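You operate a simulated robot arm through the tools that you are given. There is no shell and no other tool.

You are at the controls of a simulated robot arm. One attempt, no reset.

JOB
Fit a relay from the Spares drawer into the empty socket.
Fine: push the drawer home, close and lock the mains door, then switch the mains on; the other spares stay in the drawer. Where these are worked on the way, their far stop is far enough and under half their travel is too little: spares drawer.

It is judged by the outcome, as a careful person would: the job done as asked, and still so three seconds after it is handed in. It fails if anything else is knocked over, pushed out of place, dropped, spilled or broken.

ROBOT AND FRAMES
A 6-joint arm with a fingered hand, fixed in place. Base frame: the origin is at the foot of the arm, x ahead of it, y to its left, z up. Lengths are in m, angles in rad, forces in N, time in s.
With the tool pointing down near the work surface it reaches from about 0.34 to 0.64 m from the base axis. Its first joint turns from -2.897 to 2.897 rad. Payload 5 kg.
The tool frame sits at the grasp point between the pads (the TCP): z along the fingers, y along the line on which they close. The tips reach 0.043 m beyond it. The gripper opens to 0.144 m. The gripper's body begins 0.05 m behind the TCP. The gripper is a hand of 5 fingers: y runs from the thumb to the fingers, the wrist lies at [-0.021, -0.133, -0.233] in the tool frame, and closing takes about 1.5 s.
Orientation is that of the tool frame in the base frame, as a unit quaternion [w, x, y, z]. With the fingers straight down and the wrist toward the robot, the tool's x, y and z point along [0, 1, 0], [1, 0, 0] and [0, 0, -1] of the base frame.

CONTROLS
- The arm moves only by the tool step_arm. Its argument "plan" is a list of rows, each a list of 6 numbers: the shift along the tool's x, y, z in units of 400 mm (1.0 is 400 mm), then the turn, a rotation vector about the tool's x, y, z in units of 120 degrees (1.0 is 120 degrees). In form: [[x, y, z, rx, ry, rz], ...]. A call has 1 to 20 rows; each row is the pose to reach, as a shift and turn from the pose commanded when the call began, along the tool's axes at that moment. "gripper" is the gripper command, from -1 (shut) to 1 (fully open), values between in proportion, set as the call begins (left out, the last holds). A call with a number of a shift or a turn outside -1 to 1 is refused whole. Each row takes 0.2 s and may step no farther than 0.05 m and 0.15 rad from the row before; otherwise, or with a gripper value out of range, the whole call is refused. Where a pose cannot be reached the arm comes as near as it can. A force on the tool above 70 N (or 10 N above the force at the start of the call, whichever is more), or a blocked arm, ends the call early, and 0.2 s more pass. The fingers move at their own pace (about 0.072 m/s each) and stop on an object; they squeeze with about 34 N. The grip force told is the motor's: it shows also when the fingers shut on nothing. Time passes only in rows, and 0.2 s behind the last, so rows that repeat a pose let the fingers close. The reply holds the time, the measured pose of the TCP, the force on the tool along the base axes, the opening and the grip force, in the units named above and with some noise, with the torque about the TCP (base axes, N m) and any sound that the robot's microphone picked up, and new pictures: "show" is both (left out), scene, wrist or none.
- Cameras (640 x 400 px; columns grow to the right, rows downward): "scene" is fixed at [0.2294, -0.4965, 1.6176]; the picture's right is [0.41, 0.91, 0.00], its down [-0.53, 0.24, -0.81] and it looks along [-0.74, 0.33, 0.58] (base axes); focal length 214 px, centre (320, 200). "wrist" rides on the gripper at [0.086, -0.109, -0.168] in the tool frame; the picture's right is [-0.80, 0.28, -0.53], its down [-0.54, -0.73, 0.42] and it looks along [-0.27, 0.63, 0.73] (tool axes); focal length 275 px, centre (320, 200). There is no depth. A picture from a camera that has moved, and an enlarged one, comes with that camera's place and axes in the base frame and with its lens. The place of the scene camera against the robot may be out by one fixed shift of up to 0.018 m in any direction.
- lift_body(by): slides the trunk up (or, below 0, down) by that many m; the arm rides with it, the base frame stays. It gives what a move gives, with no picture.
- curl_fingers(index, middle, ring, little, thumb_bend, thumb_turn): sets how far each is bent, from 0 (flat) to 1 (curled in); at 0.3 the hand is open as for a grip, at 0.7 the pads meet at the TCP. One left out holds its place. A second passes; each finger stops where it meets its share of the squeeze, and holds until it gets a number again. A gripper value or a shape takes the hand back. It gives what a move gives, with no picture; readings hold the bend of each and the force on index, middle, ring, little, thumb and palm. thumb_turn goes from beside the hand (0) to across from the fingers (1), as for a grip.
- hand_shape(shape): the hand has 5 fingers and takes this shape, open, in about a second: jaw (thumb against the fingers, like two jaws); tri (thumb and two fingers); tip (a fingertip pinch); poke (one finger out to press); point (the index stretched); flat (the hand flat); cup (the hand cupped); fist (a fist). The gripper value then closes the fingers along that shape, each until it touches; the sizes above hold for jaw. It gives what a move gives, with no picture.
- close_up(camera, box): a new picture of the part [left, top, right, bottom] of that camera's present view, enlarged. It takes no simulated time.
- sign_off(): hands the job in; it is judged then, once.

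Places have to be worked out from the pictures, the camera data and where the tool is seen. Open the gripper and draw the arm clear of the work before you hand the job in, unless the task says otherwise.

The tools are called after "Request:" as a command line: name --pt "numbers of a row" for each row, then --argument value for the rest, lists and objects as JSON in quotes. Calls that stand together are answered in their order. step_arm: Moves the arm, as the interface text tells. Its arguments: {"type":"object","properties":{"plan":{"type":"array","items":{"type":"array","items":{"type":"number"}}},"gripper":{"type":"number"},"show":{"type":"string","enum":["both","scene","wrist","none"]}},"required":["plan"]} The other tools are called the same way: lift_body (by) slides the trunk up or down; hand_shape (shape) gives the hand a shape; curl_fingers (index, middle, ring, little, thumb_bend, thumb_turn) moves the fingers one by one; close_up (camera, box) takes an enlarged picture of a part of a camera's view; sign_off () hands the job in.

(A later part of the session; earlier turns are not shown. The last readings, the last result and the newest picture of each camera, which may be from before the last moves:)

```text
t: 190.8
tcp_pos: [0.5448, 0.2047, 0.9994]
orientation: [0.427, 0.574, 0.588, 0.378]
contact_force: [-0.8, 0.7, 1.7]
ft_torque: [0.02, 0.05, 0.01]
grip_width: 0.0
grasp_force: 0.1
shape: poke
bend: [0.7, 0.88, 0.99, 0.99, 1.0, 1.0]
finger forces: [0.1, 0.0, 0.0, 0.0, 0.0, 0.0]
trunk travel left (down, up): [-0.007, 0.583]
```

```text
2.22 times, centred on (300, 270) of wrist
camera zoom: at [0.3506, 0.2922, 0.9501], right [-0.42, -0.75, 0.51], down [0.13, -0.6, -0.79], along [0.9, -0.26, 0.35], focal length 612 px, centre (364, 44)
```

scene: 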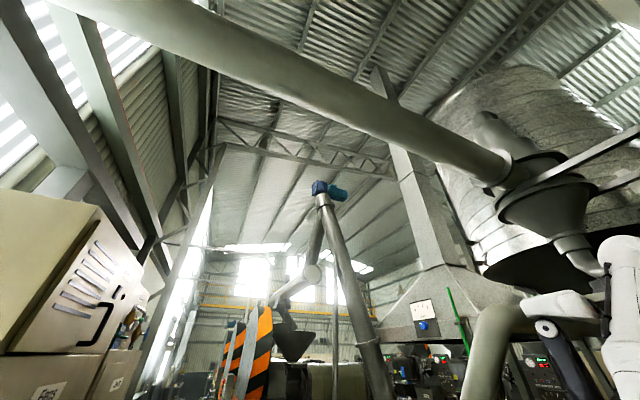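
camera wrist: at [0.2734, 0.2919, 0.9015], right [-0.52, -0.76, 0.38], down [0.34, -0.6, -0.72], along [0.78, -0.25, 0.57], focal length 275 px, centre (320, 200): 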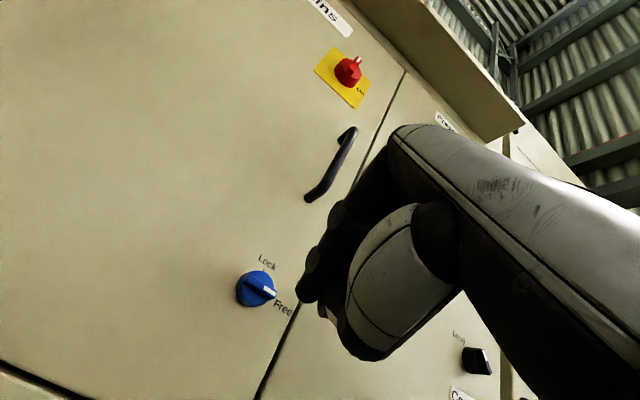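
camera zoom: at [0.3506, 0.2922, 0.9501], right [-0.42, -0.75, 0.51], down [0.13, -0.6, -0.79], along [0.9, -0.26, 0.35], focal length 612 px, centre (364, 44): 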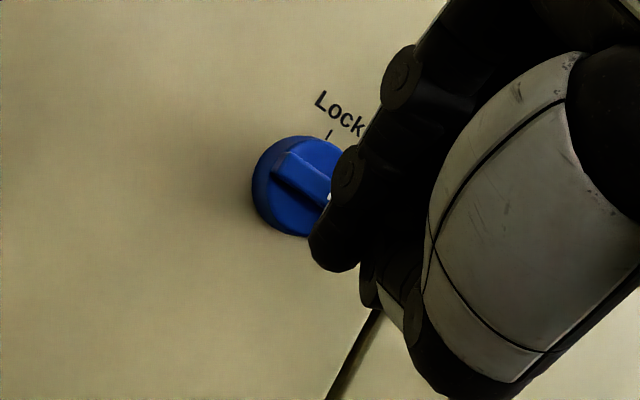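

The curled poke finger hangs almost vertically here, so it is unsuitable for lifting the fin. I back off and switch to "point" (index straight) to use a straighter finger.

Request:
step_arm --pt "-0.001 -0.013 -0.1 0 0 0" --pt "-0.002 -0.039 -0.2 0 0 0" --pt "-0.002 -0.06 -0.3 0 0 0" --show "none"

Request:
hand_shape --shape "point"

Request:
close_up --camera "wrist" --box '[0, 0, 640, 400]'

```text
t: 191.6
tcp_pos: [0.4229, 0.207, 1.0199]
orientation: [0.428, 0.574, 0.587, 0.378]
contact_force: [1.3, 1.0, -0.6]
ft_torque: [0.04, -0.01, -0.03]
grip_width: 0.0
grasp_force: 0.1
shape: poke
bend: [0.7, 0.88, 0.99, 0.99, 1.0, 1.0]
finger forces: [0.1, 0.0, 0.1, 0.0, 0.0, 0.0]
trunk travel left (down, up): [-0.007, 0.583]
```

```text
t: 192.5
tcp_pos: [0.4229, 0.2087, 1.0198]
orientation: [0.427, 0.573, 0.587, 0.38]
contact_force: [-0.3, 0.0, 0.2]
ft_torque: [0.01, -0.03, -0.02]
grip_width: 0.1363
grasp_force: 0.1
shape: point
bend: [0.19, 1.0, 1.0, 1.0, 0.98, 0.88]
finger forces: [0.0, 0.0, 0.0, 0.0, 0.1, 0.1]
trunk travel left (down, up): [-0.007, 0.583]
```

```text
1.00 times, centred on (320, 200) of wrist (not enlarged: the box is as wide or as high as the picture)
camera zoom: at [0.2298, 0.2958, 0.9708], right [-0.42, -0.75, 0.51], down [0.13, -0.6, -0.79], along [0.9, -0.26, 0.35], focal length 275 px, centre (320, 200)
```

zoom: 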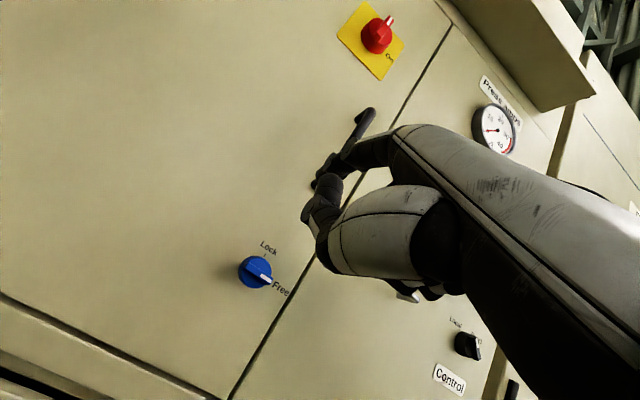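

Request:
close_up --camera "wrist" --box '[270, 90, 430, 300]'

```text
1.90 times, centred on (350, 195) of wrist
camera zoom: at [0.2298, 0.2958, 0.9708], right [-0.42, -0.75, 0.51], down [0.13, -0.6, -0.79], along [0.9, -0.26, 0.35], focal length 524 px, centre (263, 210)
```

zoom: 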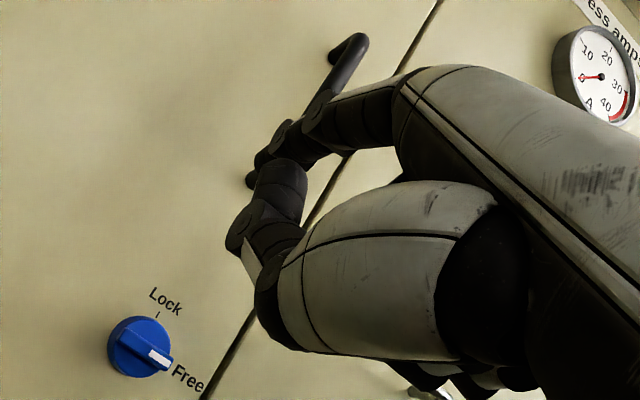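

Better idea: pressing the fin's left end straight down also turns it counter-clockwise. The curled "poke" finger hangs nearly vertical at this tilt, ideal for that. I set "poke" again.

Request:
hand_shape --shape "poke"

Request:
step_arm --pt "0.02 0.05 0.05 0 0 0" --pt "0.045 0.1 0.1 0 0 0" --pt "0.068 0.15 0.15 0 0 0" --show "none"

Request:
close_up --camera "wrist" --box '[220, 180, 380, 380]'

```text
t: 193.4
tcp_pos: [0.4227, 0.2082, 1.019]
orientation: [0.428, 0.573, 0.587, 0.379]
contact_force: [-0.1, -0.1, -0.4]
ft_torque: [0.01, -0.03, -0.02]
grip_width: 0.0
grasp_force: 0.2
shape: poke
bend: [0.7, 0.7, 0.99, 0.99, 1.0, 1.0]
finger forces: [0.1, 0.0, 0.0, 0.1, 0.1, 0.1]
trunk travel left (down, up): [-0.007, 0.583]
```

```text
t: 194.2
tcp_pos: [0.5006, 0.2363, 1.0523]
orientation: [0.427, 0.573, 0.587, 0.379]
contact_force: [0.2, 0.8, 0.5]
ft_torque: [0.03, 0.02, 0.03]
grip_width: 0.0
grasp_force: 0.0
shape: poke
bend: [0.7, 0.7, 0.99, 0.99, 1.0, 1.0]
finger forces: [0.1, 0.1, 0.0, 0.0, 0.0, 0.0]
trunk travel left (down, up): [-0.007, 0.583]
```

```text
2.00 times, centred on (300, 280) of wrist
camera zoom: at [0.3076, 0.3236, 1.0031], right [-0.42, -0.76, 0.5], down [0.13, -0.6, -0.79], along [0.9, -0.26, 0.35], focal length 551 px, centre (360, 40)
```

zoom: 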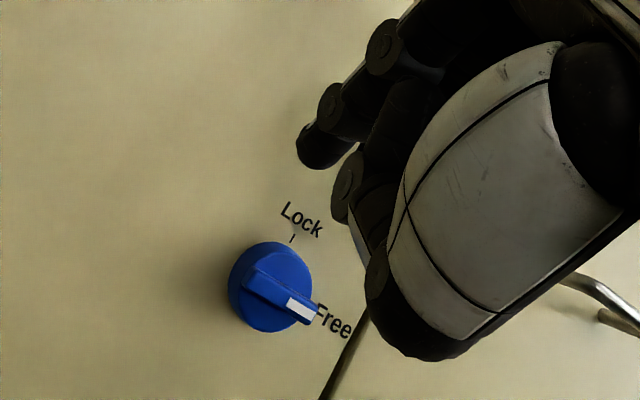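

The index tip now sits right on the tool axis (≈TCP+(0.039, 0.007, −0.006)). I move it to just above the fin's left end: TCP (0.526, 0.221, 1.03).

Request:
step_arm --pt "-0.016 -0.015 0.04 0 0 0" --pt "-0.033 -0.031 0.08 0 0 0" --show "none"

Request:
close_up --camera "wrist" --box '[230, 190, 370, 350]'

```text
t: 194.8
tcp_pos: [0.5243, 0.2195, 1.032]
orientation: [0.428, 0.573, 0.587, 0.379]
contact_force: [-0.4, 0.1, -0.7]
ft_torque: [-0.02, 0.01, 0.02]
grip_width: 0.0
grasp_force: 0.0
shape: poke
bend: [0.7, 0.7, 0.99, 0.99, 1.0, 1.0]
finger forces: [0.0, 0.0, 0.0, 0.0, 0.0, 0.0]
trunk travel left (down, up): [-0.007, 0.583]
```

```text
2.50 times, centred on (300, 270) of wrist
camera zoom: at [0.332, 0.3065, 0.9814], right [-0.42, -0.75, 0.51], down [0.13, -0.6, -0.79], along [0.9, -0.26, 0.35], focal length 688 px, centre (370, 25)
```

zoom: 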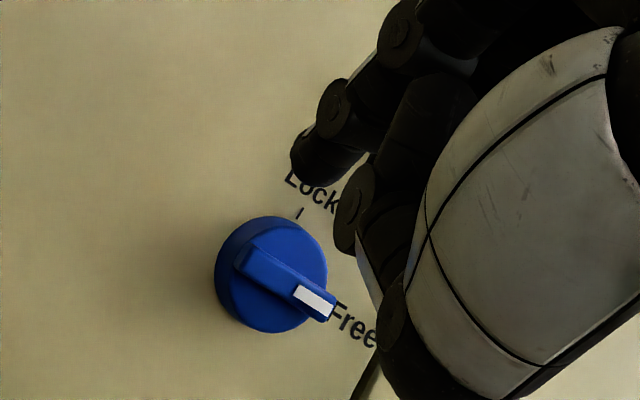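

The fingertip is above the fin's left end (y≈0.228). I press down 6 cm in small steps.

Request:
step_arm --pt "0.0012 -0.0175 0.0065 0 0 0" --pt "0.0025 -0.035 0.013 0 0 0" --pt "0.0037 -0.0525 0.0195 0 0 0" --pt "0.0049 -0.07 0.026 0 0 0" --pt "0.0061 -0.0875 0.0325 0 0 0" --pt "0.0074 -0.105 0.039 0 0 0" --pt "0.0086 -0.1225 0.0455 0 0 0" --pt "0.0098 -0.14 0.052 0 0 0" --show "none"

Request:
close_up --camera "wrist" --box '[230, 160, 370, 320]'

```text
t: 196.6
tcp_pos: [0.5257, 0.2199, 0.9708]
orientation: [0.428, 0.573, 0.587, 0.379]
contact_force: [-1.0, -0.6, -0.5]
ft_torque: [0.02, 0.04, 0.01]
grip_width: 0.0
grasp_force: 0.1
shape: poke
bend: [0.7, 0.7, 0.99, 0.99, 1.0, 1.0]
finger forces: [0.1, 0.0, 0.0, 0.0, 0.0, 0.0]
trunk travel left (down, up): [-0.007, 0.583]
```

```text
2.50 times, centred on (300, 240) of wrist
camera zoom: at [0.3318, 0.3072, 0.921], right [-0.42, -0.75, 0.5], down [0.13, -0.6, -0.79], along [0.9, -0.26, 0.35], focal length 688 px, centre (370, 100)
```

zoom: 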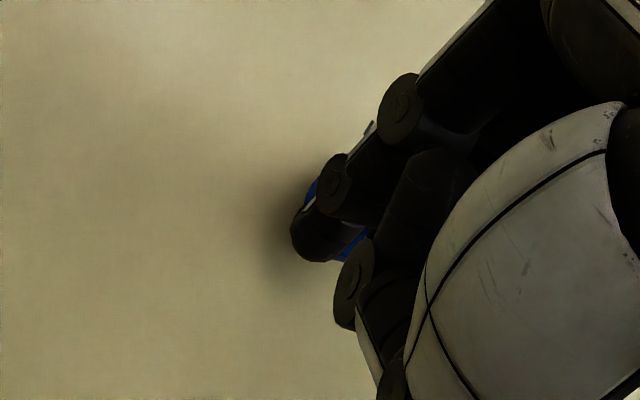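

No force felt; the knob is hidden. I back off 5 cm to look.

Request:
step_arm --pt "0 -0.035 -0.094 0 0 0" --pt "-0.004 -0.06 -0.188 0 0 0" --show "none"

Request:
close_up --camera "wrist" --box '[200, 160, 380, 340]'

```text
t: 197.2
tcp_pos: [0.4476, 0.2202, 0.9724]
orientation: [0.427, 0.573, 0.588, 0.379]
contact_force: [0.0, -0.9, -0.4]
ft_torque: [-0.02, -0.04, -0.03]
grip_width: 0.0
grasp_force: 0.0
shape: poke
bend: [0.7, 0.7, 0.99, 0.99, 1.0, 1.0]
finger forces: [0.0, 0.0, 0.0, 0.0, 0.0, 0.0]
trunk travel left (down, up): [-0.007, 0.583]
```

```text
2.22 times, centred on (290, 250) of wrist
camera zoom: at [0.2535, 0.3084, 0.9238], right [-0.42, -0.75, 0.51], down [0.13, -0.6, -0.79], along [0.9, -0.26, 0.35], focal length 612 px, centre (387, 89)
```

zoom: 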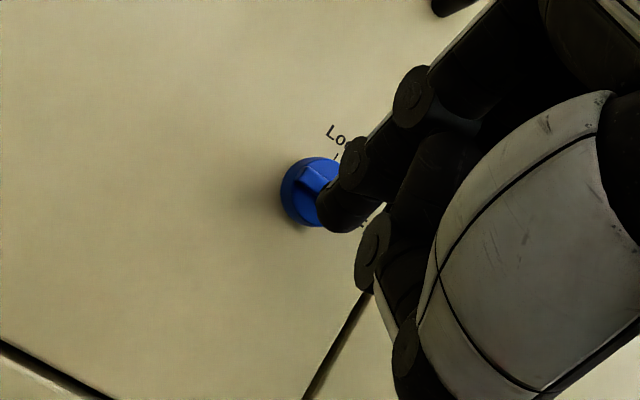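

The finger passed in front of the fin. I go back up, approach about 1.5 cm deeper, and check the view.

Request:
step_arm --pt "-0.0055 0.076 -0.028 0 0 0" --pt "-0.011 0.152 -0.0565 0 0 0" --pt "-0.008 0.178 0.02 0 0 0" --pt "-0.005 0.204 0.095 0 0 0" --pt "-0.003 0.23 0.165 0 0 0" --show "none"

Request:
close_up --camera "wrist" --box '[230, 190, 370, 350]'

```text
t: 198.4
tcp_pos: [0.539, 0.2207, 1.0372]
orientation: [0.427, 0.574, 0.587, 0.379]
contact_force: [-0.3, -0.4, 0.6]
ft_torque: [0.01, 0.09, 0.04]
grip_width: 0.0
grasp_force: 0.0
shape: poke
bend: [0.7, 0.7, 0.99, 0.99, 1.0, 1.0]
finger forces: [0.0, 0.1, 0.1, 0.0, 0.1, 0.0]
trunk travel left (down, up): [-0.007, 0.583]
```

```text
2.50 times, centred on (300, 270) of wrist
camera zoom: at [0.3462, 0.3079, 0.9878], right [-0.42, -0.76, 0.5], down [0.13, -0.6, -0.79], along [0.9, -0.26, 0.35], focal length 688 px, centre (370, 25)
```

zoom: 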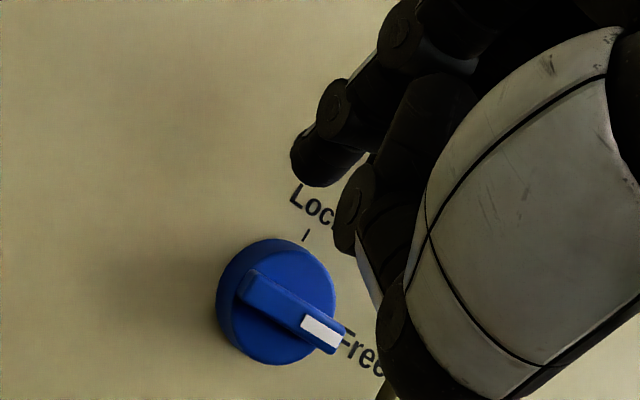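

To calibrate fingertip depth, I advance gently until the fingertip touches the door face above the knob.

Request:
step_arm --pt "0 0.0044 0.0117 0 0 0" --pt "0.0001 0.0088 0.0234 0 0 0" --pt "0.0002 0.0131 0.0351 0 0 0" --pt "0.0003 0.0175 0.0468 0 0 0" --show "none"

```text
t: 199.4
tcp_pos: [0.559, 0.2213, 1.0391]
orientation: [0.428, 0.573, 0.587, 0.38]
contact_force: [-10.4, 0.5, 0.8]
ft_torque: [0.06, 0.11, 0.09]
grip_width: 0.0
grasp_force: 0.0
shape: poke
bend: [0.7, 0.7, 0.99, 0.99, 1.0, 1.0]
finger forces: [11.4, 0.0, 0.0, 0.1, 0.1, 0.0]
trunk travel left (down, up): [-0.007, 0.583]
```

Contact at TCP x≈0.558, so the fingertip reaches 38 mm past the TCP. I back off 1.7 cm (tip just in front of the disc, overlapping the fin) and press down.

Request:
step_arm --pt "0 -0.0074 -0.02 0 0 0" --pt "-0.0003 -0.0148 -0.04 0 0 0" --pt "0.0009 -0.0323 -0.0335 0 0 0" --pt "0.0022 -0.0498 -0.027 0 0 0" --pt "0.0034 -0.0673 -0.0205 0 0 0" --pt "0.0046 -0.0848 -0.014 0 0 0" --show "none"

Request:
close_up --camera "wrist" --box '[230, 190, 370, 350]'

```text
t: 200.8
tcp_pos: [0.5409, 0.2214, 1.013]
orientation: [0.429, 0.573, 0.585, 0.382]
contact_force: [-5.1, 1.5, 18.1]
ft_torque: [-0.2, -0.73, -0.01]
grip_width: 0.0002
grasp_force: 0.0
shape: poke
bend: [0.7, 0.7, 0.99, 0.99, 1.0, 1.0]
finger forces: [0.0, 18.9, 0.0, 0.0, 0.0, 0.0]
trunk travel left (down, up): [-0.007, 0.583]
```

```text
2.50 times, centred on (300, 270) of wrist
camera zoom: at [0.3479, 0.3085, 0.9627], right [-0.42, -0.76, 0.5], down [0.14, -0.6, -0.79], along [0.9, -0.26, 0.36], focal length 688 px, centre (370, 25)
```

zoom: 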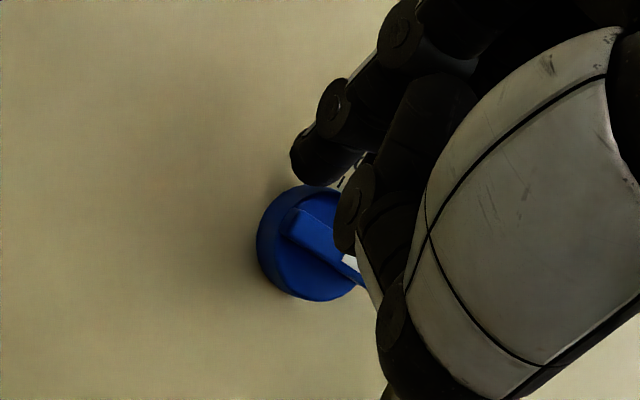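

The middle finger (also extended in this shape) is touching the knob's right half. I lift off, fold the middle finger away and keep only the index out.

Request:
step_arm --pt "-0.0025 0.035 -0.013 0 0 0" --pt "-0.005 0.07 -0.03 0 0 0" --show "none"

Request:
curl_fingers --middle 1.0 --ring 1.0 --little 1.0

Request:
close_up --camera "wrist" --box '[230, 190, 370, 350]'

```text
t: 201.4
tcp_pos: [0.5417, 0.2209, 1.0379]
orientation: [0.427, 0.573, 0.588, 0.379]
contact_force: [0.3, 0.1, 0.3]
ft_torque: [0.01, -0.03, 0.0]
grip_width: 0.0003
grasp_force: 0.0
shape: poke
bend: [0.7, 0.7, 0.99, 0.99, 1.0, 1.0]
finger forces: [0.1, 0.1, 0.0, 0.0, 0.0, 0.0]
trunk travel left (down, up): [-0.007, 0.583]
```

```text
t: 202.4
tcp_pos: [0.5409, 0.2207, 1.0391]
orientation: [0.428, 0.573, 0.587, 0.379]
contact_force: [-0.4, 0.1, 0.0]
ft_torque: [0.01, 0.02, -0.01]
grip_width: 0.0488
grasp_force: 0.1
shape: fingers
bend: [0.7, 1.0, 1.0, 1.0, 1.0, 1.0]
finger forces: [0.0, 0.0, 0.0, 0.1, 0.0, 0.0]
trunk travel left (down, up): [-0.007, 0.583]
```

```text
2.50 times, centred on (300, 270) of wrist
camera zoom: at [0.3482, 0.3089, 0.9893], right [-0.42, -0.76, 0.5], down [0.13, -0.6, -0.79], along [0.9, -0.26, 0.35], focal length 688 px, centre (370, 25)
```

zoom: 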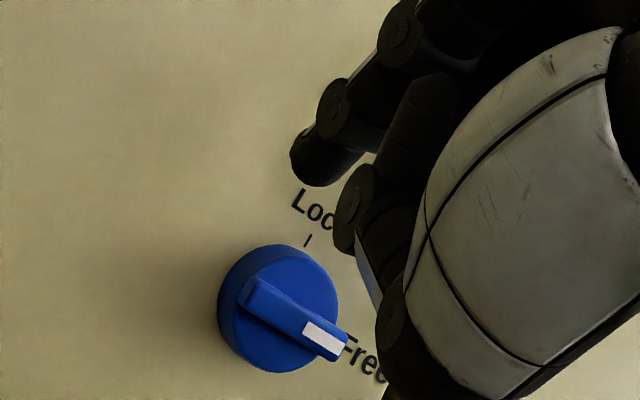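

Only the index is out now. I press down again in small steps, watching the index force.

Request:
step_arm --pt "0.0012 -0.0175 0.0065 0 0 0" --pt "0.0025 -0.035 0.013 0 0 0" --pt "0.0037 -0.0525 0.0195 0 0 0" --pt "0.0049 -0.07 0.026 0 0 0" --pt "0.0061 -0.0875 0.0325 0 0 0" --show "none"

Request:
close_up --camera "wrist" --box '[230, 190, 370, 350]'

```text
t: 203.6
tcp_pos: [0.5417, 0.2206, 1.0022]
orientation: [0.427, 0.573, 0.588, 0.379]
contact_force: [0.0, 0.2, 2.0]
ft_torque: [0.02, -0.06, 0.05]
grip_width: 0.0493
grasp_force: 0.8
shape: fingers
bend: [0.7, 1.0, 1.0, 1.0, 1.0, 1.0]
finger forces: [1.9, 0.1, 0.0, 0.0, 0.0, 0.0]
trunk travel left (down, up): [-0.007, 0.583]
```

```text
2.50 times, centred on (300, 270) of wrist
camera zoom: at [0.3488, 0.309, 0.9525], right [-0.42, -0.76, 0.5], down [0.13, -0.6, -0.79], along [0.9, -0.26, 0.35], focal length 688 px, centre (370, 25)
```

zoom: 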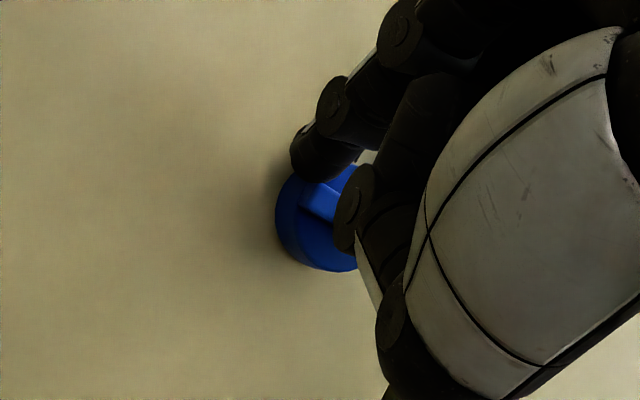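

The index now touches the fin (2 N). I continue pressing down 3 cm.

Request:
step_arm --pt "0.0012 -0.0175 0.0065 0 0 0" --pt "0.0025 -0.035 0.013 0 0 0" --pt "0.0037 -0.0525 0.0195 0 0 0" --pt "0.0049 -0.07 0.026 0 0 0" --show "none"

Request:
close_up --camera "wrist" --box '[230, 190, 370, 350]'

```text
t: 204.6
tcp_pos: [0.5413, 0.2199, 0.9699]
orientation: [0.427, 0.573, 0.587, 0.379]
contact_force: [-0.3, -0.3, 0.7]
ft_torque: [-0.01, 0.02, -0.01]
grip_width: 0.0489
grasp_force: 0.2
shape: fingers
bend: [0.7, 1.0, 1.0, 1.0, 1.0, 1.0]
finger forces: [0.2, 0.0, 0.0, 0.0, 0.0, 0.0]
trunk travel left (down, up): [-0.007, 0.583]
```

```text
2.50 times, centred on (300, 270) of wrist
camera zoom: at [0.3483, 0.3083, 0.9217], right [-0.42, -0.75, 0.51], down [0.13, -0.6, -0.79], along [0.9, -0.26, 0.35], focal length 688 px, centre (370, 25)
```

zoom: 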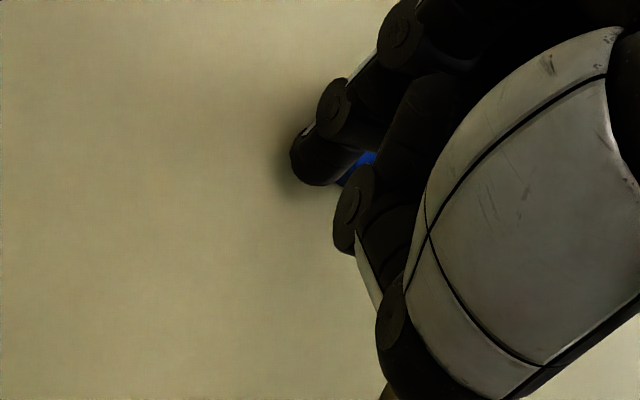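

The stroke completed with little resistance. I back off to see the pointer.

Request:
step_arm --pt "0 -0.044 -0.117 0 0 0" --pt "0 -0.088 -0.234 0 0 0" --show "none"

Request:
close_up --camera "wrist" --box '[200, 160, 380, 340]'

```text
t: 205.2
tcp_pos: [0.4416, 0.223, 0.9694]
orientation: [0.427, 0.573, 0.588, 0.378]
contact_force: [1.2, -0.1, -0.7]
ft_torque: [-0.01, -0.08, -0.02]
grip_width: 0.0489
grasp_force: 0.1
shape: fingers
bend: [0.7, 1.0, 1.0, 1.0, 1.0, 1.0]
finger forces: [0.1, 0.1, 0.0, 0.0, 0.0, 0.0]
trunk travel left (down, up): [-0.007, 0.583]
```

```text
2.22 times, centred on (290, 250) of wrist
camera zoom: at [0.249, 0.3115, 0.9201], right [-0.42, -0.75, 0.51], down [0.13, -0.6, -0.79], along [0.9, -0.26, 0.35], focal length 612 px, centre (387, 89)
```

zoom: 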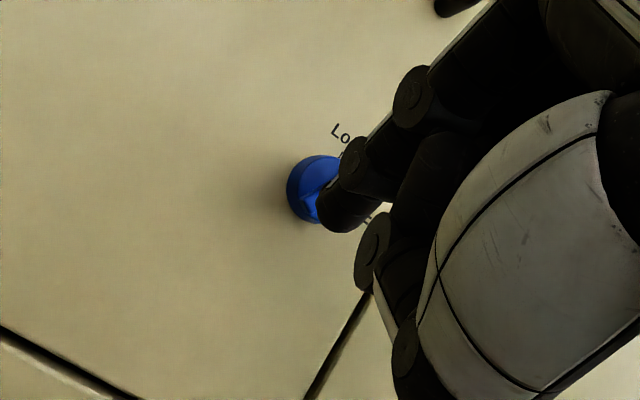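

The fin has turned. I move the hand up to uncover the knob.

Request:
step_arm --pt "-0.005 0.1 -0.04 0 0 0" --pt "-0.01 0.2 -0.08 0 0 0" --show "none"

Request:
close_up --camera "wrist" --box '[200, 220, 340, 380]'

```text
t: 205.8
tcp_pos: [0.4398, 0.2259, 1.057]
orientation: [0.427, 0.573, 0.587, 0.378]
contact_force: [-0.1, 0.3, -0.7]
ft_torque: [-0.02, -0.02, -0.02]
grip_width: 0.0486
grasp_force: 0.1
shape: fingers
bend: [0.7, 1.0, 1.0, 1.0, 1.0, 1.0]
finger forces: [0.1, 0.0, 0.0, 0.1, 0.0, 0.0]
trunk travel left (down, up): [-0.007, 0.583]
```

```text
2.50 times, centred on (270, 300) of wrist
camera zoom: at [0.2457, 0.3125, 1.008], right [-0.42, -0.75, 0.51], down [0.13, -0.6, -0.79], along [0.9, -0.26, 0.35], focal length 688 px, centre (445, -50)
```

zoom: 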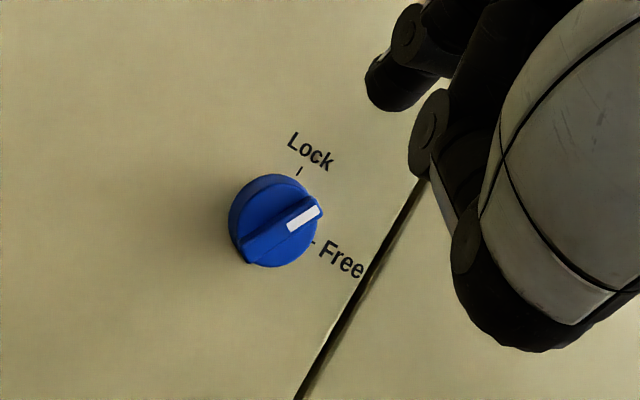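

The pointer is about halfway between Free and Lock. From the slip point I now know the tip is ~1.5 cm left of the TCP, so I push the lower-left end down and to the right to finish the turn.

Request:
step_arm --pt "0 0.0085 0.087 0 0 0" --pt "0 0.017 0.175 0 0 0" --pt "0 0.0255 0.262 0 0 0" --pt "0.0025 -0.0155 0.277 0 0 0" --pt "0.005 -0.0565 0.2925 0 0 0" --pt "-0.001 -0.071 0.298 0 0 0" --pt "-0.007 -0.085 0.303 0 0 0" --pt "-0.013 -0.1 0.309 0 0 0" --pt "-0.019 -0.114 0.314 0 0 0" --pt "-0.0255 -0.119 0.316 0 0 0" --pt "-0.0255 -0.119 0.316 0 0 0" --show "none"

Request:
close_up --camera "wrist" --box '[230, 190, 370, 350]'

```text
t: 208.2
tcp_pos: [0.539, 0.2086, 0.9696]
orientation: [0.427, 0.571, 0.589, 0.38]
contact_force: [-8.8, 17.8, -0.5]
ft_torque: [0.11, 0.04, 0.71]
grip_width: 0.0497
grasp_force: 10.0
shape: fingers
bend: [0.7, 1.0, 1.0, 1.0, 1.0, 1.0]
finger forces: [21.0, 0.1, 0.1, 0.0, 0.1, 0.0]
trunk travel left (down, up): [-0.007, 0.583]
```

```text
2.50 times, centred on (300, 270) of wrist
camera zoom: at [0.3463, 0.2963, 0.9197], right [-0.42, -0.75, 0.51], down [0.13, -0.6, -0.79], along [0.9, -0.26, 0.35], focal length 688 px, centre (370, 25)
```

zoom: 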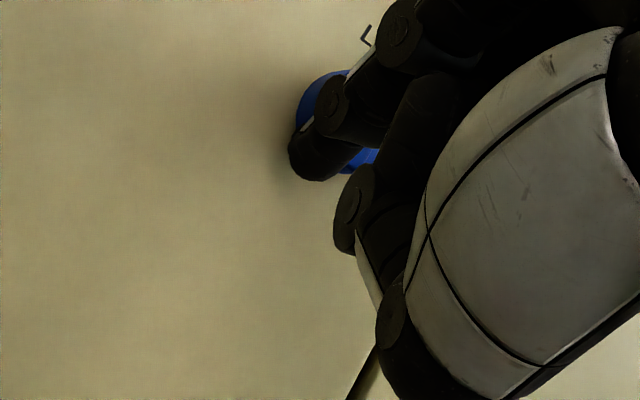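

A firm 18 N sideways reaction suggests the fin reached its stop. I back off and look.

Request:
step_arm --pt "0.025 0.002 -0.02 0 0 0" --pt "0.04 -0.03 -0.12 0 0 0" --pt "0.04 0.03 -0.23 0 0 0" --pt "0.04 0.12 -0.28 0 0 0" --show "none"

Request:
close_up --camera "wrist" --box '[200, 200, 340, 360]'

```text
refused: row 3 steps farther than a row can; nothing moved
```

```text
2.50 times, centred on (270, 280) of wrist
camera zoom: at [0.3463, 0.2963, 0.9197], right [-0.42, -0.75, 0.51], down [0.13, -0.6, -0.79], along [0.9, -0.26, 0.35], focal length 688 px, centre (445, 0)
```

zoom: 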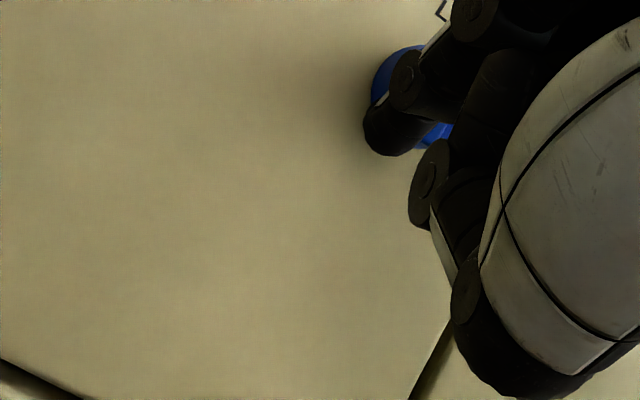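

One row was too large a step; I retreat with smaller ones.

Request:
step_arm --pt "0.025 0.002 -0.02 0 0 0" --pt "0.04 -0.03 -0.11 0 0 0" --pt "0.04 -0.02 -0.21 0 0 0" --pt "0.04 0.06 -0.26 0 0 0" --pt "0.04 0.15 -0.3 0 0 0" --show "none"

Request:
close_up --camera "wrist" --box '[200, 200, 340, 360]'

```text
t: 209.4
tcp_pos: [0.4489, 0.2296, 1.0671]
orientation: [0.428, 0.574, 0.587, 0.378]
contact_force: [0.7, 0.1, -0.2]
ft_torque: [0.04, -0.01, -0.04]
grip_width: 0.0489
grasp_force: 0.0
shape: fingers
bend: [0.7, 1.0, 1.0, 1.0, 1.0, 1.0]
finger forces: [0.0, 0.0, 0.1, 0.0, 0.1, 0.0]
trunk travel left (down, up): [-0.007, 0.583]
```

```text
2.50 times, centred on (270, 280) of wrist
camera zoom: at [0.2551, 0.3182, 1.0175], right [-0.42, -0.75, 0.51], down [0.13, -0.6, -0.79], along [0.9, -0.26, 0.35], focal length 688 px, centre (445, 0)
```

zoom: 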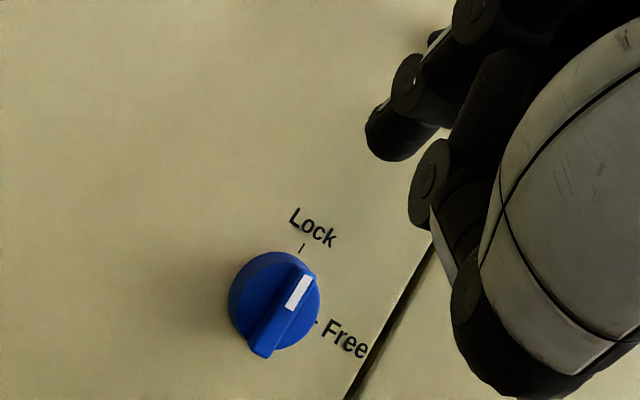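

The fin is now vertical with the pointer at Lock. Next the mains switch at about (0.584, 0.264, 1.42): I raise the trunk 0.42 m, keeping this arm posture.

Request:
lift_body --by 0.42

Request:
close_up --camera "wrist" --box '[0, 0, 640, 400]'

Request:
close_up --camera "wrist" --box '[180, 200, 340, 360]'

```text
refused: 0.42 is not a number from -0.4 to 0.4
```

```text
1.00 times, centred on (320, 200) of wrist (not enlarged: the box is as wide or as high as the picture)
camera zoom: at [0.2551, 0.3182, 1.0175], right [-0.42, -0.75, 0.51], down [0.13, -0.6, -0.79], along [0.9, -0.26, 0.35], focal length 275 px, centre (320, 200)
```

zoom: 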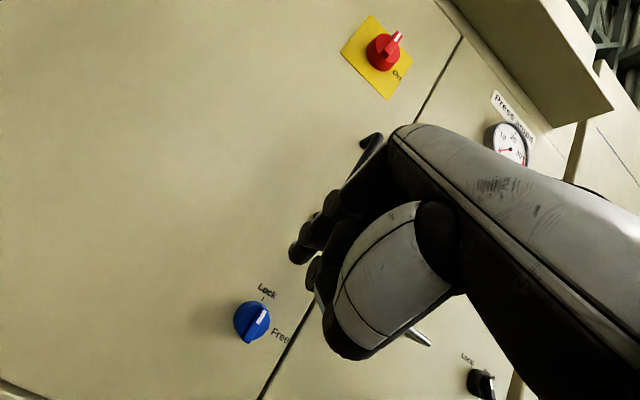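

```text
2.50 times, centred on (260, 280) of wrist
camera zoom: at [0.2551, 0.3182, 1.0175], right [-0.42, -0.75, 0.51], down [0.13, -0.6, -0.79], along [0.9, -0.26, 0.35], focal length 688 px, centre (470, 0)
```

zoom: 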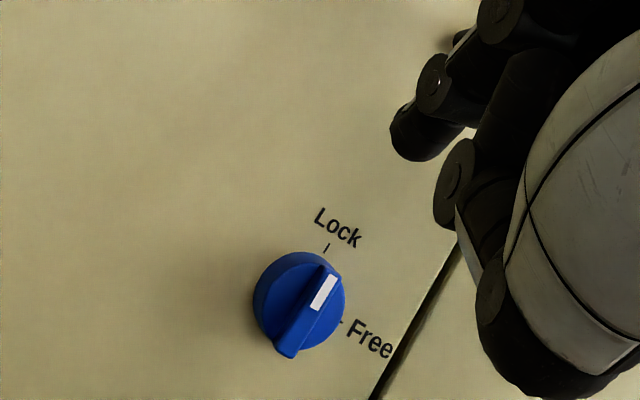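

Lock confirmed. The trunk takes at most 0.4 m per call; I raise 0.38 m.

Request:
lift_body --by 0.38

Request:
close_up --camera "wrist" --box '[0, 0, 640, 400]'

Request:
close_up --camera "wrist" --box '[200, 160, 360, 320]'

```text
t: 213.1
tcp_pos: [0.4479, 0.2302, 1.4471]
orientation: [0.428, 0.574, 0.587, 0.378]
contact_force: [-0.2, -0.3, 0.0]
ft_torque: [0.02, -0.01, 0.02]
grip_width: 0.0487
grasp_force: 0.0
shape: fingers
bend: [0.7, 1.0, 1.0, 1.0, 1.0, 1.0]
finger forces: [0.0, 0.1, 0.0, 0.1, 0.1, 0.0]
trunk travel left (down, up): [-0.387, 0.203]
```

```text
1.00 times, centred on (320, 200) of wrist (not enlarged: the box is as wide or as high as the picture)
camera zoom: at [0.2551, 0.3181, 1.3975], right [-0.42, -0.76, 0.51], down [0.13, -0.6, -0.79], along [0.9, -0.26, 0.35], focal length 275 px, centre (320, 200)
```

zoom: 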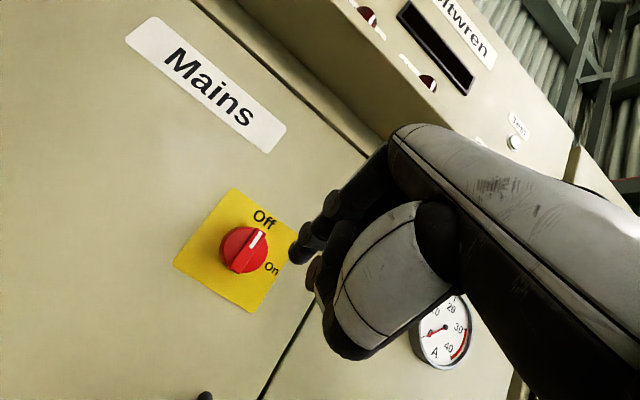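

```text
2.50 times, centred on (280, 240) of wrist
camera zoom: at [0.2551, 0.3181, 1.3975], right [-0.42, -0.76, 0.51], down [0.13, -0.6, -0.79], along [0.9, -0.26, 0.35], focal length 688 px, centre (420, 100)
```

zoom: 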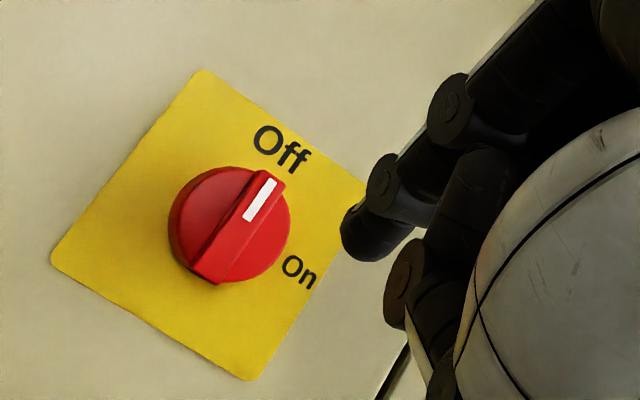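

The switch's fin is vertical at Off; centre ≈(y 0.2625, z 1.421), On is a quarter turn clockwise. I bring the index tip to the left of the fin's upper half, just short of the disc face.

Request:
step_arm --pt "0.06 0.021 0.031 0 0 0" --pt "0.12 0.042 0.062 0 0 0" --pt "0.122 0.068 0.131 0 0 0" --pt "0.1235 0.094 0.2 0 0 0" --show "none"

Request:
close_up --camera "wrist" --box '[220, 190, 360, 330]'

```text
t: 214.1
tcp_pos: [0.5377, 0.2794, 1.4509]
orientation: [0.427, 0.572, 0.588, 0.38]
contact_force: [0.1, 0.5, 0.0]
ft_torque: [-0.01, 0.0, 0.01]
grip_width: 0.0487
grasp_force: 0.1
shape: fingers
bend: [0.7, 1.0, 1.0, 1.0, 1.0, 1.0]
finger forces: [0.3, 0.0, 0.1, 0.0, 0.0, 0.0]
trunk travel left (down, up): [-0.387, 0.203]
```

```text
2.86 times, centred on (290, 260) of wrist
camera zoom: at [0.3454, 0.367, 1.4018], right [-0.42, -0.76, 0.5], down [0.13, -0.6, -0.79], along [0.9, -0.26, 0.35], focal length 786 px, centre (406, 29)
```

zoom: 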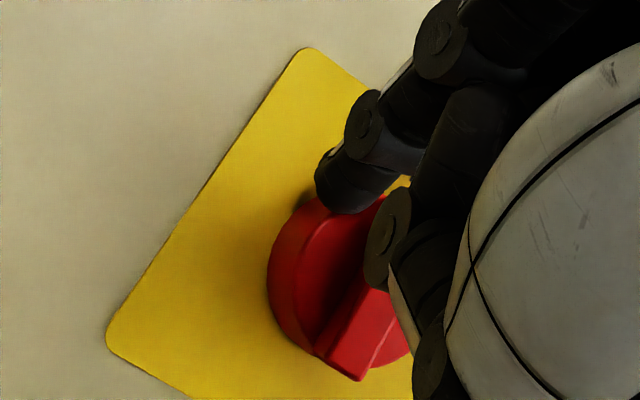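

The fingertip is left of the fin's upper half. I sweep it right and then down along the arc to turn the switch clockwise.

Request:
step_arm --pt "-0.021 -0.001 0.001 0 0 0" --pt "-0.0425 -0.0023 0.0017 0 0 0" --pt "-0.057 0.001 0.001 0 0 0" --pt "-0.072 0.004 0 0 0 0" --pt "-0.087 0.0065 -0.0007 0 0 0" --pt "-0.1 -0.001 0.002 0 0 0" --pt "-0.113 -0.009 0.006 0 0 0" --pt "-0.125 -0.017 0.009 0 0 0" --pt "-0.127 -0.0257 0.0122 0 0 0" --show "none"

Request:
close_up --camera "wrist" --box '[200, 190, 360, 350]'

```text
t: 216.1
tcp_pos: [0.5355, 0.2241, 1.4437]
orientation: [0.428, 0.574, 0.586, 0.379]
contact_force: [-2.3, -7.6, 10.7]
ft_torque: [0.13, -0.42, -0.26]
grip_width: 0.0515
grasp_force: 6.4
shape: fingers
bend: [0.7, 1.0, 1.0, 1.0, 1.0, 1.0]
finger forces: [12.1, 0.0, 0.0, 0.0, 0.1, 0.0]
trunk travel left (down, up): [-0.387, 0.203]
```

```text
2.50 times, centred on (280, 270) of wrist
camera zoom: at [0.3444, 0.3128, 1.3942], right [-0.42, -0.75, 0.5], down [0.13, -0.6, -0.79], along [0.9, -0.27, 0.35], focal length 688 px, centre (420, 25)
```

zoom: 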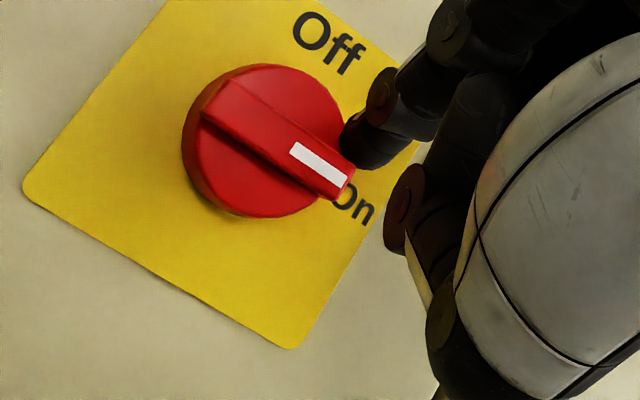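

The switch has turned to On (within a few degrees). I press the fin's right end down a few more millimetres to be sure it is fully at its stop.

Request:
step_arm --pt "0.0002 -0.0047 0.0017 0 0 0" --pt "0.0003 -0.0094 0.0035 0 0 0" --pt "0.0005 -0.014 0.0052 0 0 0" --show "none"

Request:
close_up --camera "wrist" --box '[200, 190, 360, 350]'

```text
t: 216.9
tcp_pos: [0.5346, 0.2237, 1.4405]
orientation: [0.428, 0.574, 0.585, 0.38]
contact_force: [-4.4, -11.8, 18.3]
ft_torque: [0.27, -0.75, -0.46]
grip_width: 0.0533
grasp_force: 10.4
shape: fingers
bend: [0.7, 1.0, 1.0, 1.0, 1.0, 1.0]
finger forces: [20.6, 0.1, 0.0, 0.1, 0.0, 0.0]
trunk travel left (down, up): [-0.387, 0.203]
```

```text
2.50 times, centred on (280, 270) of wrist
camera zoom: at [0.3424, 0.3118, 1.3901], right [-0.42, -0.76, 0.5], down [0.13, -0.6, -0.79], along [0.9, -0.27, 0.35], focal length 688 px, centre (420, 25)
```

zoom: 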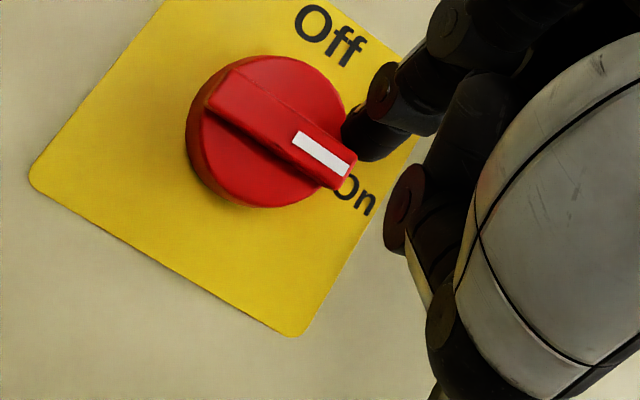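

Force rises to 20 N with no further turn, so it is at its stop, On. I lift off and back away from the door.

Request:
step_arm --pt "0.005 0.03 -0.012 0 0 0" --pt "0.01 0.03 -0.1 0 0 0" --pt "0.01 0 -0.2 0 0 0" --pt "0.01 -0.03 -0.28 0 0 0" --show "wrist"

Request:
close_up --camera "wrist" --box '[180, 160, 340, 320]'

```text
t: 217.9
tcp_pos: [0.4265, 0.2353, 1.4639]
orientation: [0.427, 0.574, 0.588, 0.378]
contact_force: [-0.3, -0.2, 1.1]
ft_torque: [0.01, 0.01, -0.01]
grip_width: 0.0489
grasp_force: 0.1
shape: fingers
bend: [0.7, 1.0, 1.0, 1.0, 1.0, 1.0]
finger forces: [0.1, 0.0, 0.1, 0.1, 0.0, 0.1]
trunk travel left (down, up): [-0.387, 0.203]
camera wrist: at [0.2339, 0.3227, 1.4148], right [-0.42, -0.76, 0.51], down [0.13, -0.6, -0.79], along [0.9, -0.26, 0.35], focal length 275 px, centre (320, 200)
```

wrist: 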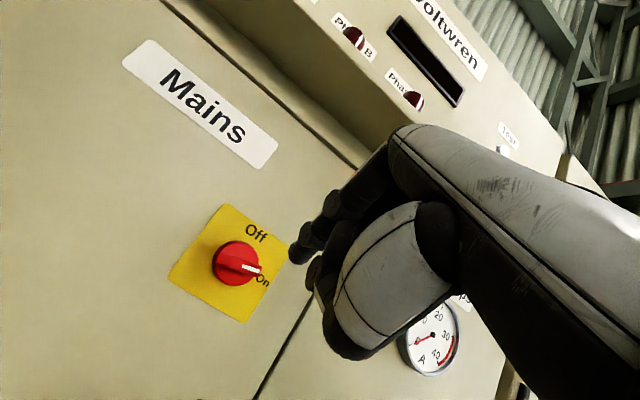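

```text
2.50 times, centred on (260, 240) of wrist
camera zoom: at [0.2339, 0.3227, 1.4148], right [-0.42, -0.76, 0.51], down [0.13, -0.6, -0.79], along [0.9, -0.26, 0.35], focal length 688 px, centre (470, 100)
```

zoom: 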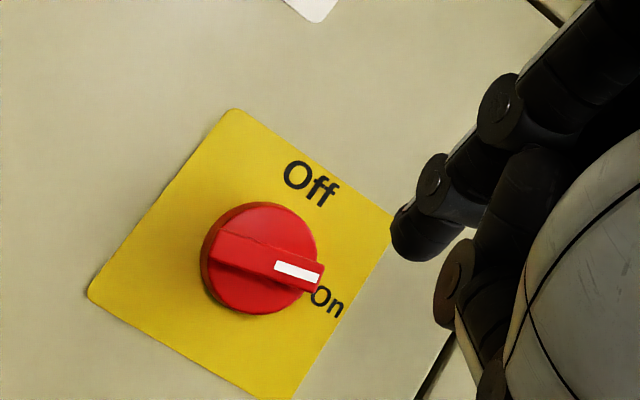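

After release the pointer sits about 14° short of horizontal — it sprang or was dragged back a bit. I go back above the fin's right end and push it down again more gently.

Request:
step_arm --pt "-0.026 0.048 -0.017 0 0 0" --pt "-0.024 0.08 0.069 0 0 0" --pt "-0.022 0.112 0.154 0 0 0" --pt "-0.0205 0.144 0.24 0 0 0" --pt "-0.019 0.126 0.247 0 0 0" --pt "-0.018 0.109 0.253 0 0 0" --pt "-0.0165 0.091 0.26 0 0 0" --pt "-0.0155 0.074 0.266 0 0 0" --show "none"

Request:
close_up --camera "wrist" --box '[200, 190, 360, 350]'

```text
t: 219.7
tcp_pos: [0.5393, 0.2252, 1.4544]
orientation: [0.427, 0.573, 0.588, 0.379]
contact_force: [0.0, 0.1, 1.0]
ft_torque: [0.0, 0.03, 0.02]
grip_width: 0.049
grasp_force: 0.1
shape: fingers
bend: [0.7, 1.0, 1.0, 1.0, 1.0, 1.0]
finger forces: [0.0, 0.0, 0.1, 0.0, 0.1, 0.0]
trunk travel left (down, up): [-0.387, 0.203]
```

```text
2.50 times, centred on (280, 270) of wrist
camera zoom: at [0.3451, 0.3134, 1.4055], right [-0.42, -0.75, 0.51], down [0.13, -0.6, -0.79], along [0.9, -0.26, 0.35], focal length 688 px, centre (420, 25)
```

zoom: 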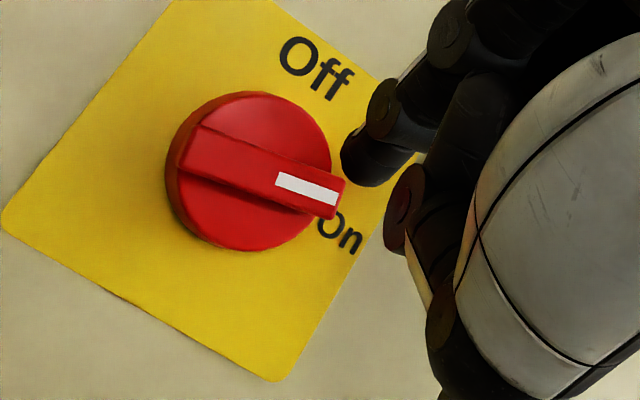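

It now stands about 12° short. I press down slowly in ~1.5 mm steps to bring it to the stop with low force.

Request:
step_arm --pt "0.0003 -0.0035 0.0013 0 0 0" --pt "0.0006 -0.007 0.0026 0 0 0" --pt "0.0009 -0.0105 0.0039 0 0 0" --pt "0.0012 -0.014 0.0052 0 0 0" --pt "0.0014 -0.0175 0.0065 0 0 0" --pt "0.0014 -0.021 0.0078 0 0 0" --pt "0.0014 -0.021 0.0078 0 0 0" --show "none"

Request:
close_up --camera "wrist" --box '[200, 190, 360, 350]'

```text
t: 221.3
tcp_pos: [0.5367, 0.2253, 1.4482]
orientation: [0.427, 0.573, 0.588, 0.379]
contact_force: [-1.0, -1.3, 2.4]
ft_torque: [0.01, -0.07, -0.05]
grip_width: 0.0493
grasp_force: 1.4
shape: fingers
bend: [0.7, 1.0, 1.0, 1.0, 1.0, 1.0]
finger forces: [2.9, 0.0, 0.1, 0.0, 0.0, 0.0]
trunk travel left (down, up): [-0.387, 0.203]
```

```text
2.50 times, centred on (280, 270) of wrist
camera zoom: at [0.3449, 0.3129, 1.3976], right [-0.42, -0.76, 0.5], down [0.13, -0.6, -0.79], along [0.9, -0.26, 0.35], focal length 688 px, centre (420, 25)
```

zoom: 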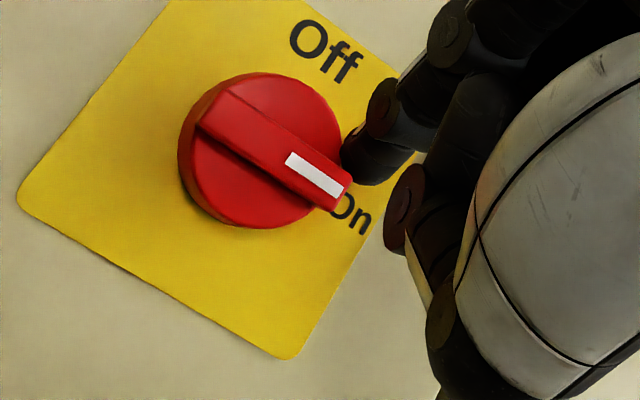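

With only 3 N the fin is horizontal. I release slowly in 1 mm steps and then look.

Request:
step_arm --pt "-0.0001 0.0012 -0.0004 0 0 0" --pt "-0.0002 0.0024 -0.0009 0 0 0" --pt "-0.0003 0.0048 -0.0018 0 0 0" --pt "-0.0004 0.0072 -0.0026 0 0 0" --pt "-0.0006 0.0096 -0.0035 0 0 0" --pt "-0.001 0.015 -0.0055 0 0 0" --pt "-0.0015 0.025 -0.009 0 0 0" --pt "-0.002 0.04 -0.014 0 0 0" --show "none"

Request:
close_up --camera "wrist" --box '[200, 190, 360, 350]'

```text
t: 223.1
tcp_pos: [0.538, 0.2246, 1.4642]
orientation: [0.427, 0.573, 0.587, 0.379]
contact_force: [0.5, -0.4, 0.3]
ft_torque: [-0.01, 0.02, -0.01]
grip_width: 0.0483
grasp_force: 0.1
shape: fingers
bend: [0.7, 1.0, 1.0, 1.0, 1.0, 1.0]
finger forces: [0.1, 0.0, 0.1, 0.0, 0.0, 0.0]
trunk travel left (down, up): [-0.387, 0.203]
```

```text
2.50 times, centred on (280, 270) of wrist
camera zoom: at [0.3452, 0.3132, 1.4143], right [-0.42, -0.75, 0.51], down [0.13, -0.6, -0.79], along [0.9, -0.26, 0.35], focal length 688 px, centre (420, 25)
```

zoom: 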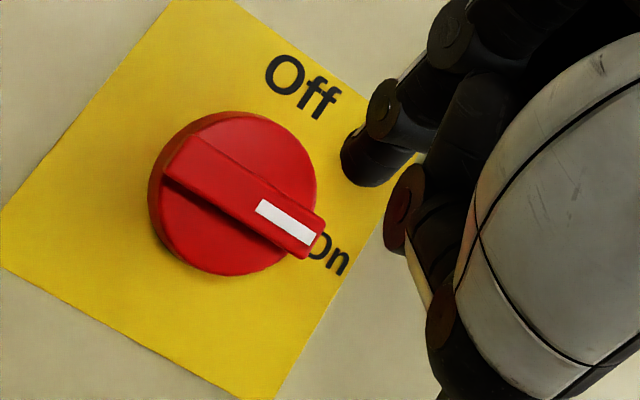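

It stays at On (within ~2°). I retreat straight back from the door and check both controls.

Request:
step_arm --pt "0 -0.035 -0.094 0 0 0" --pt "0 -0.07 -0.188 0 0 0" --pt "0 -0.1 -0.27 0 0 0" --show "wrist"

Request:
close_up --camera "wrist" --box '[160, 160, 320, 320]'

```text
t: 223.9
tcp_pos: [0.4245, 0.2279, 1.4615]
orientation: [0.427, 0.574, 0.588, 0.379]
contact_force: [-0.2, -0.9, -1.0]
ft_torque: [0.04, -0.01, -0.01]
grip_width: 0.0488
grasp_force: 0.1
shape: fingers
bend: [0.7, 1.0, 1.0, 1.0, 1.0, 1.0]
finger forces: [0.1, 0.0, 0.0, 0.1, 0.0, 0.1]
trunk travel left (down, up): [-0.387, 0.203]
camera wrist: at [0.2312, 0.3158, 1.4135], right [-0.42, -0.76, 0.5], down [0.13, -0.6, -0.79], along [0.9, -0.26, 0.35], focal length 275 px, centre (320, 200)
```

wrist: 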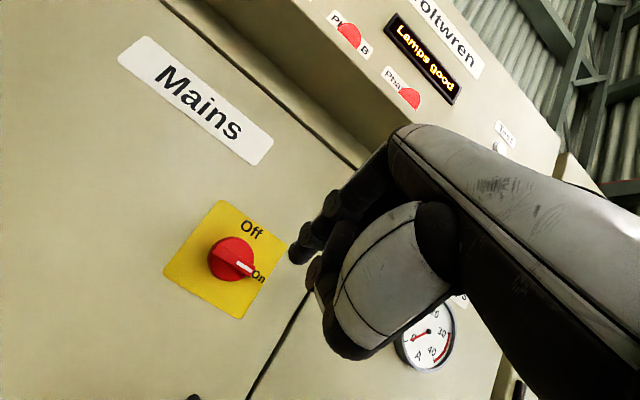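

```text
2.50 times, centred on (240, 240) of wrist
camera zoom: at [0.2312, 0.3158, 1.4135], right [-0.42, -0.76, 0.5], down [0.13, -0.6, -0.79], along [0.9, -0.26, 0.35], focal length 688 px, centre (520, 100)
```

zoom: 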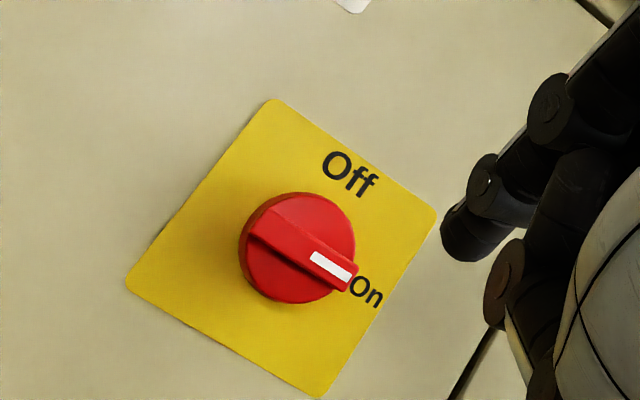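

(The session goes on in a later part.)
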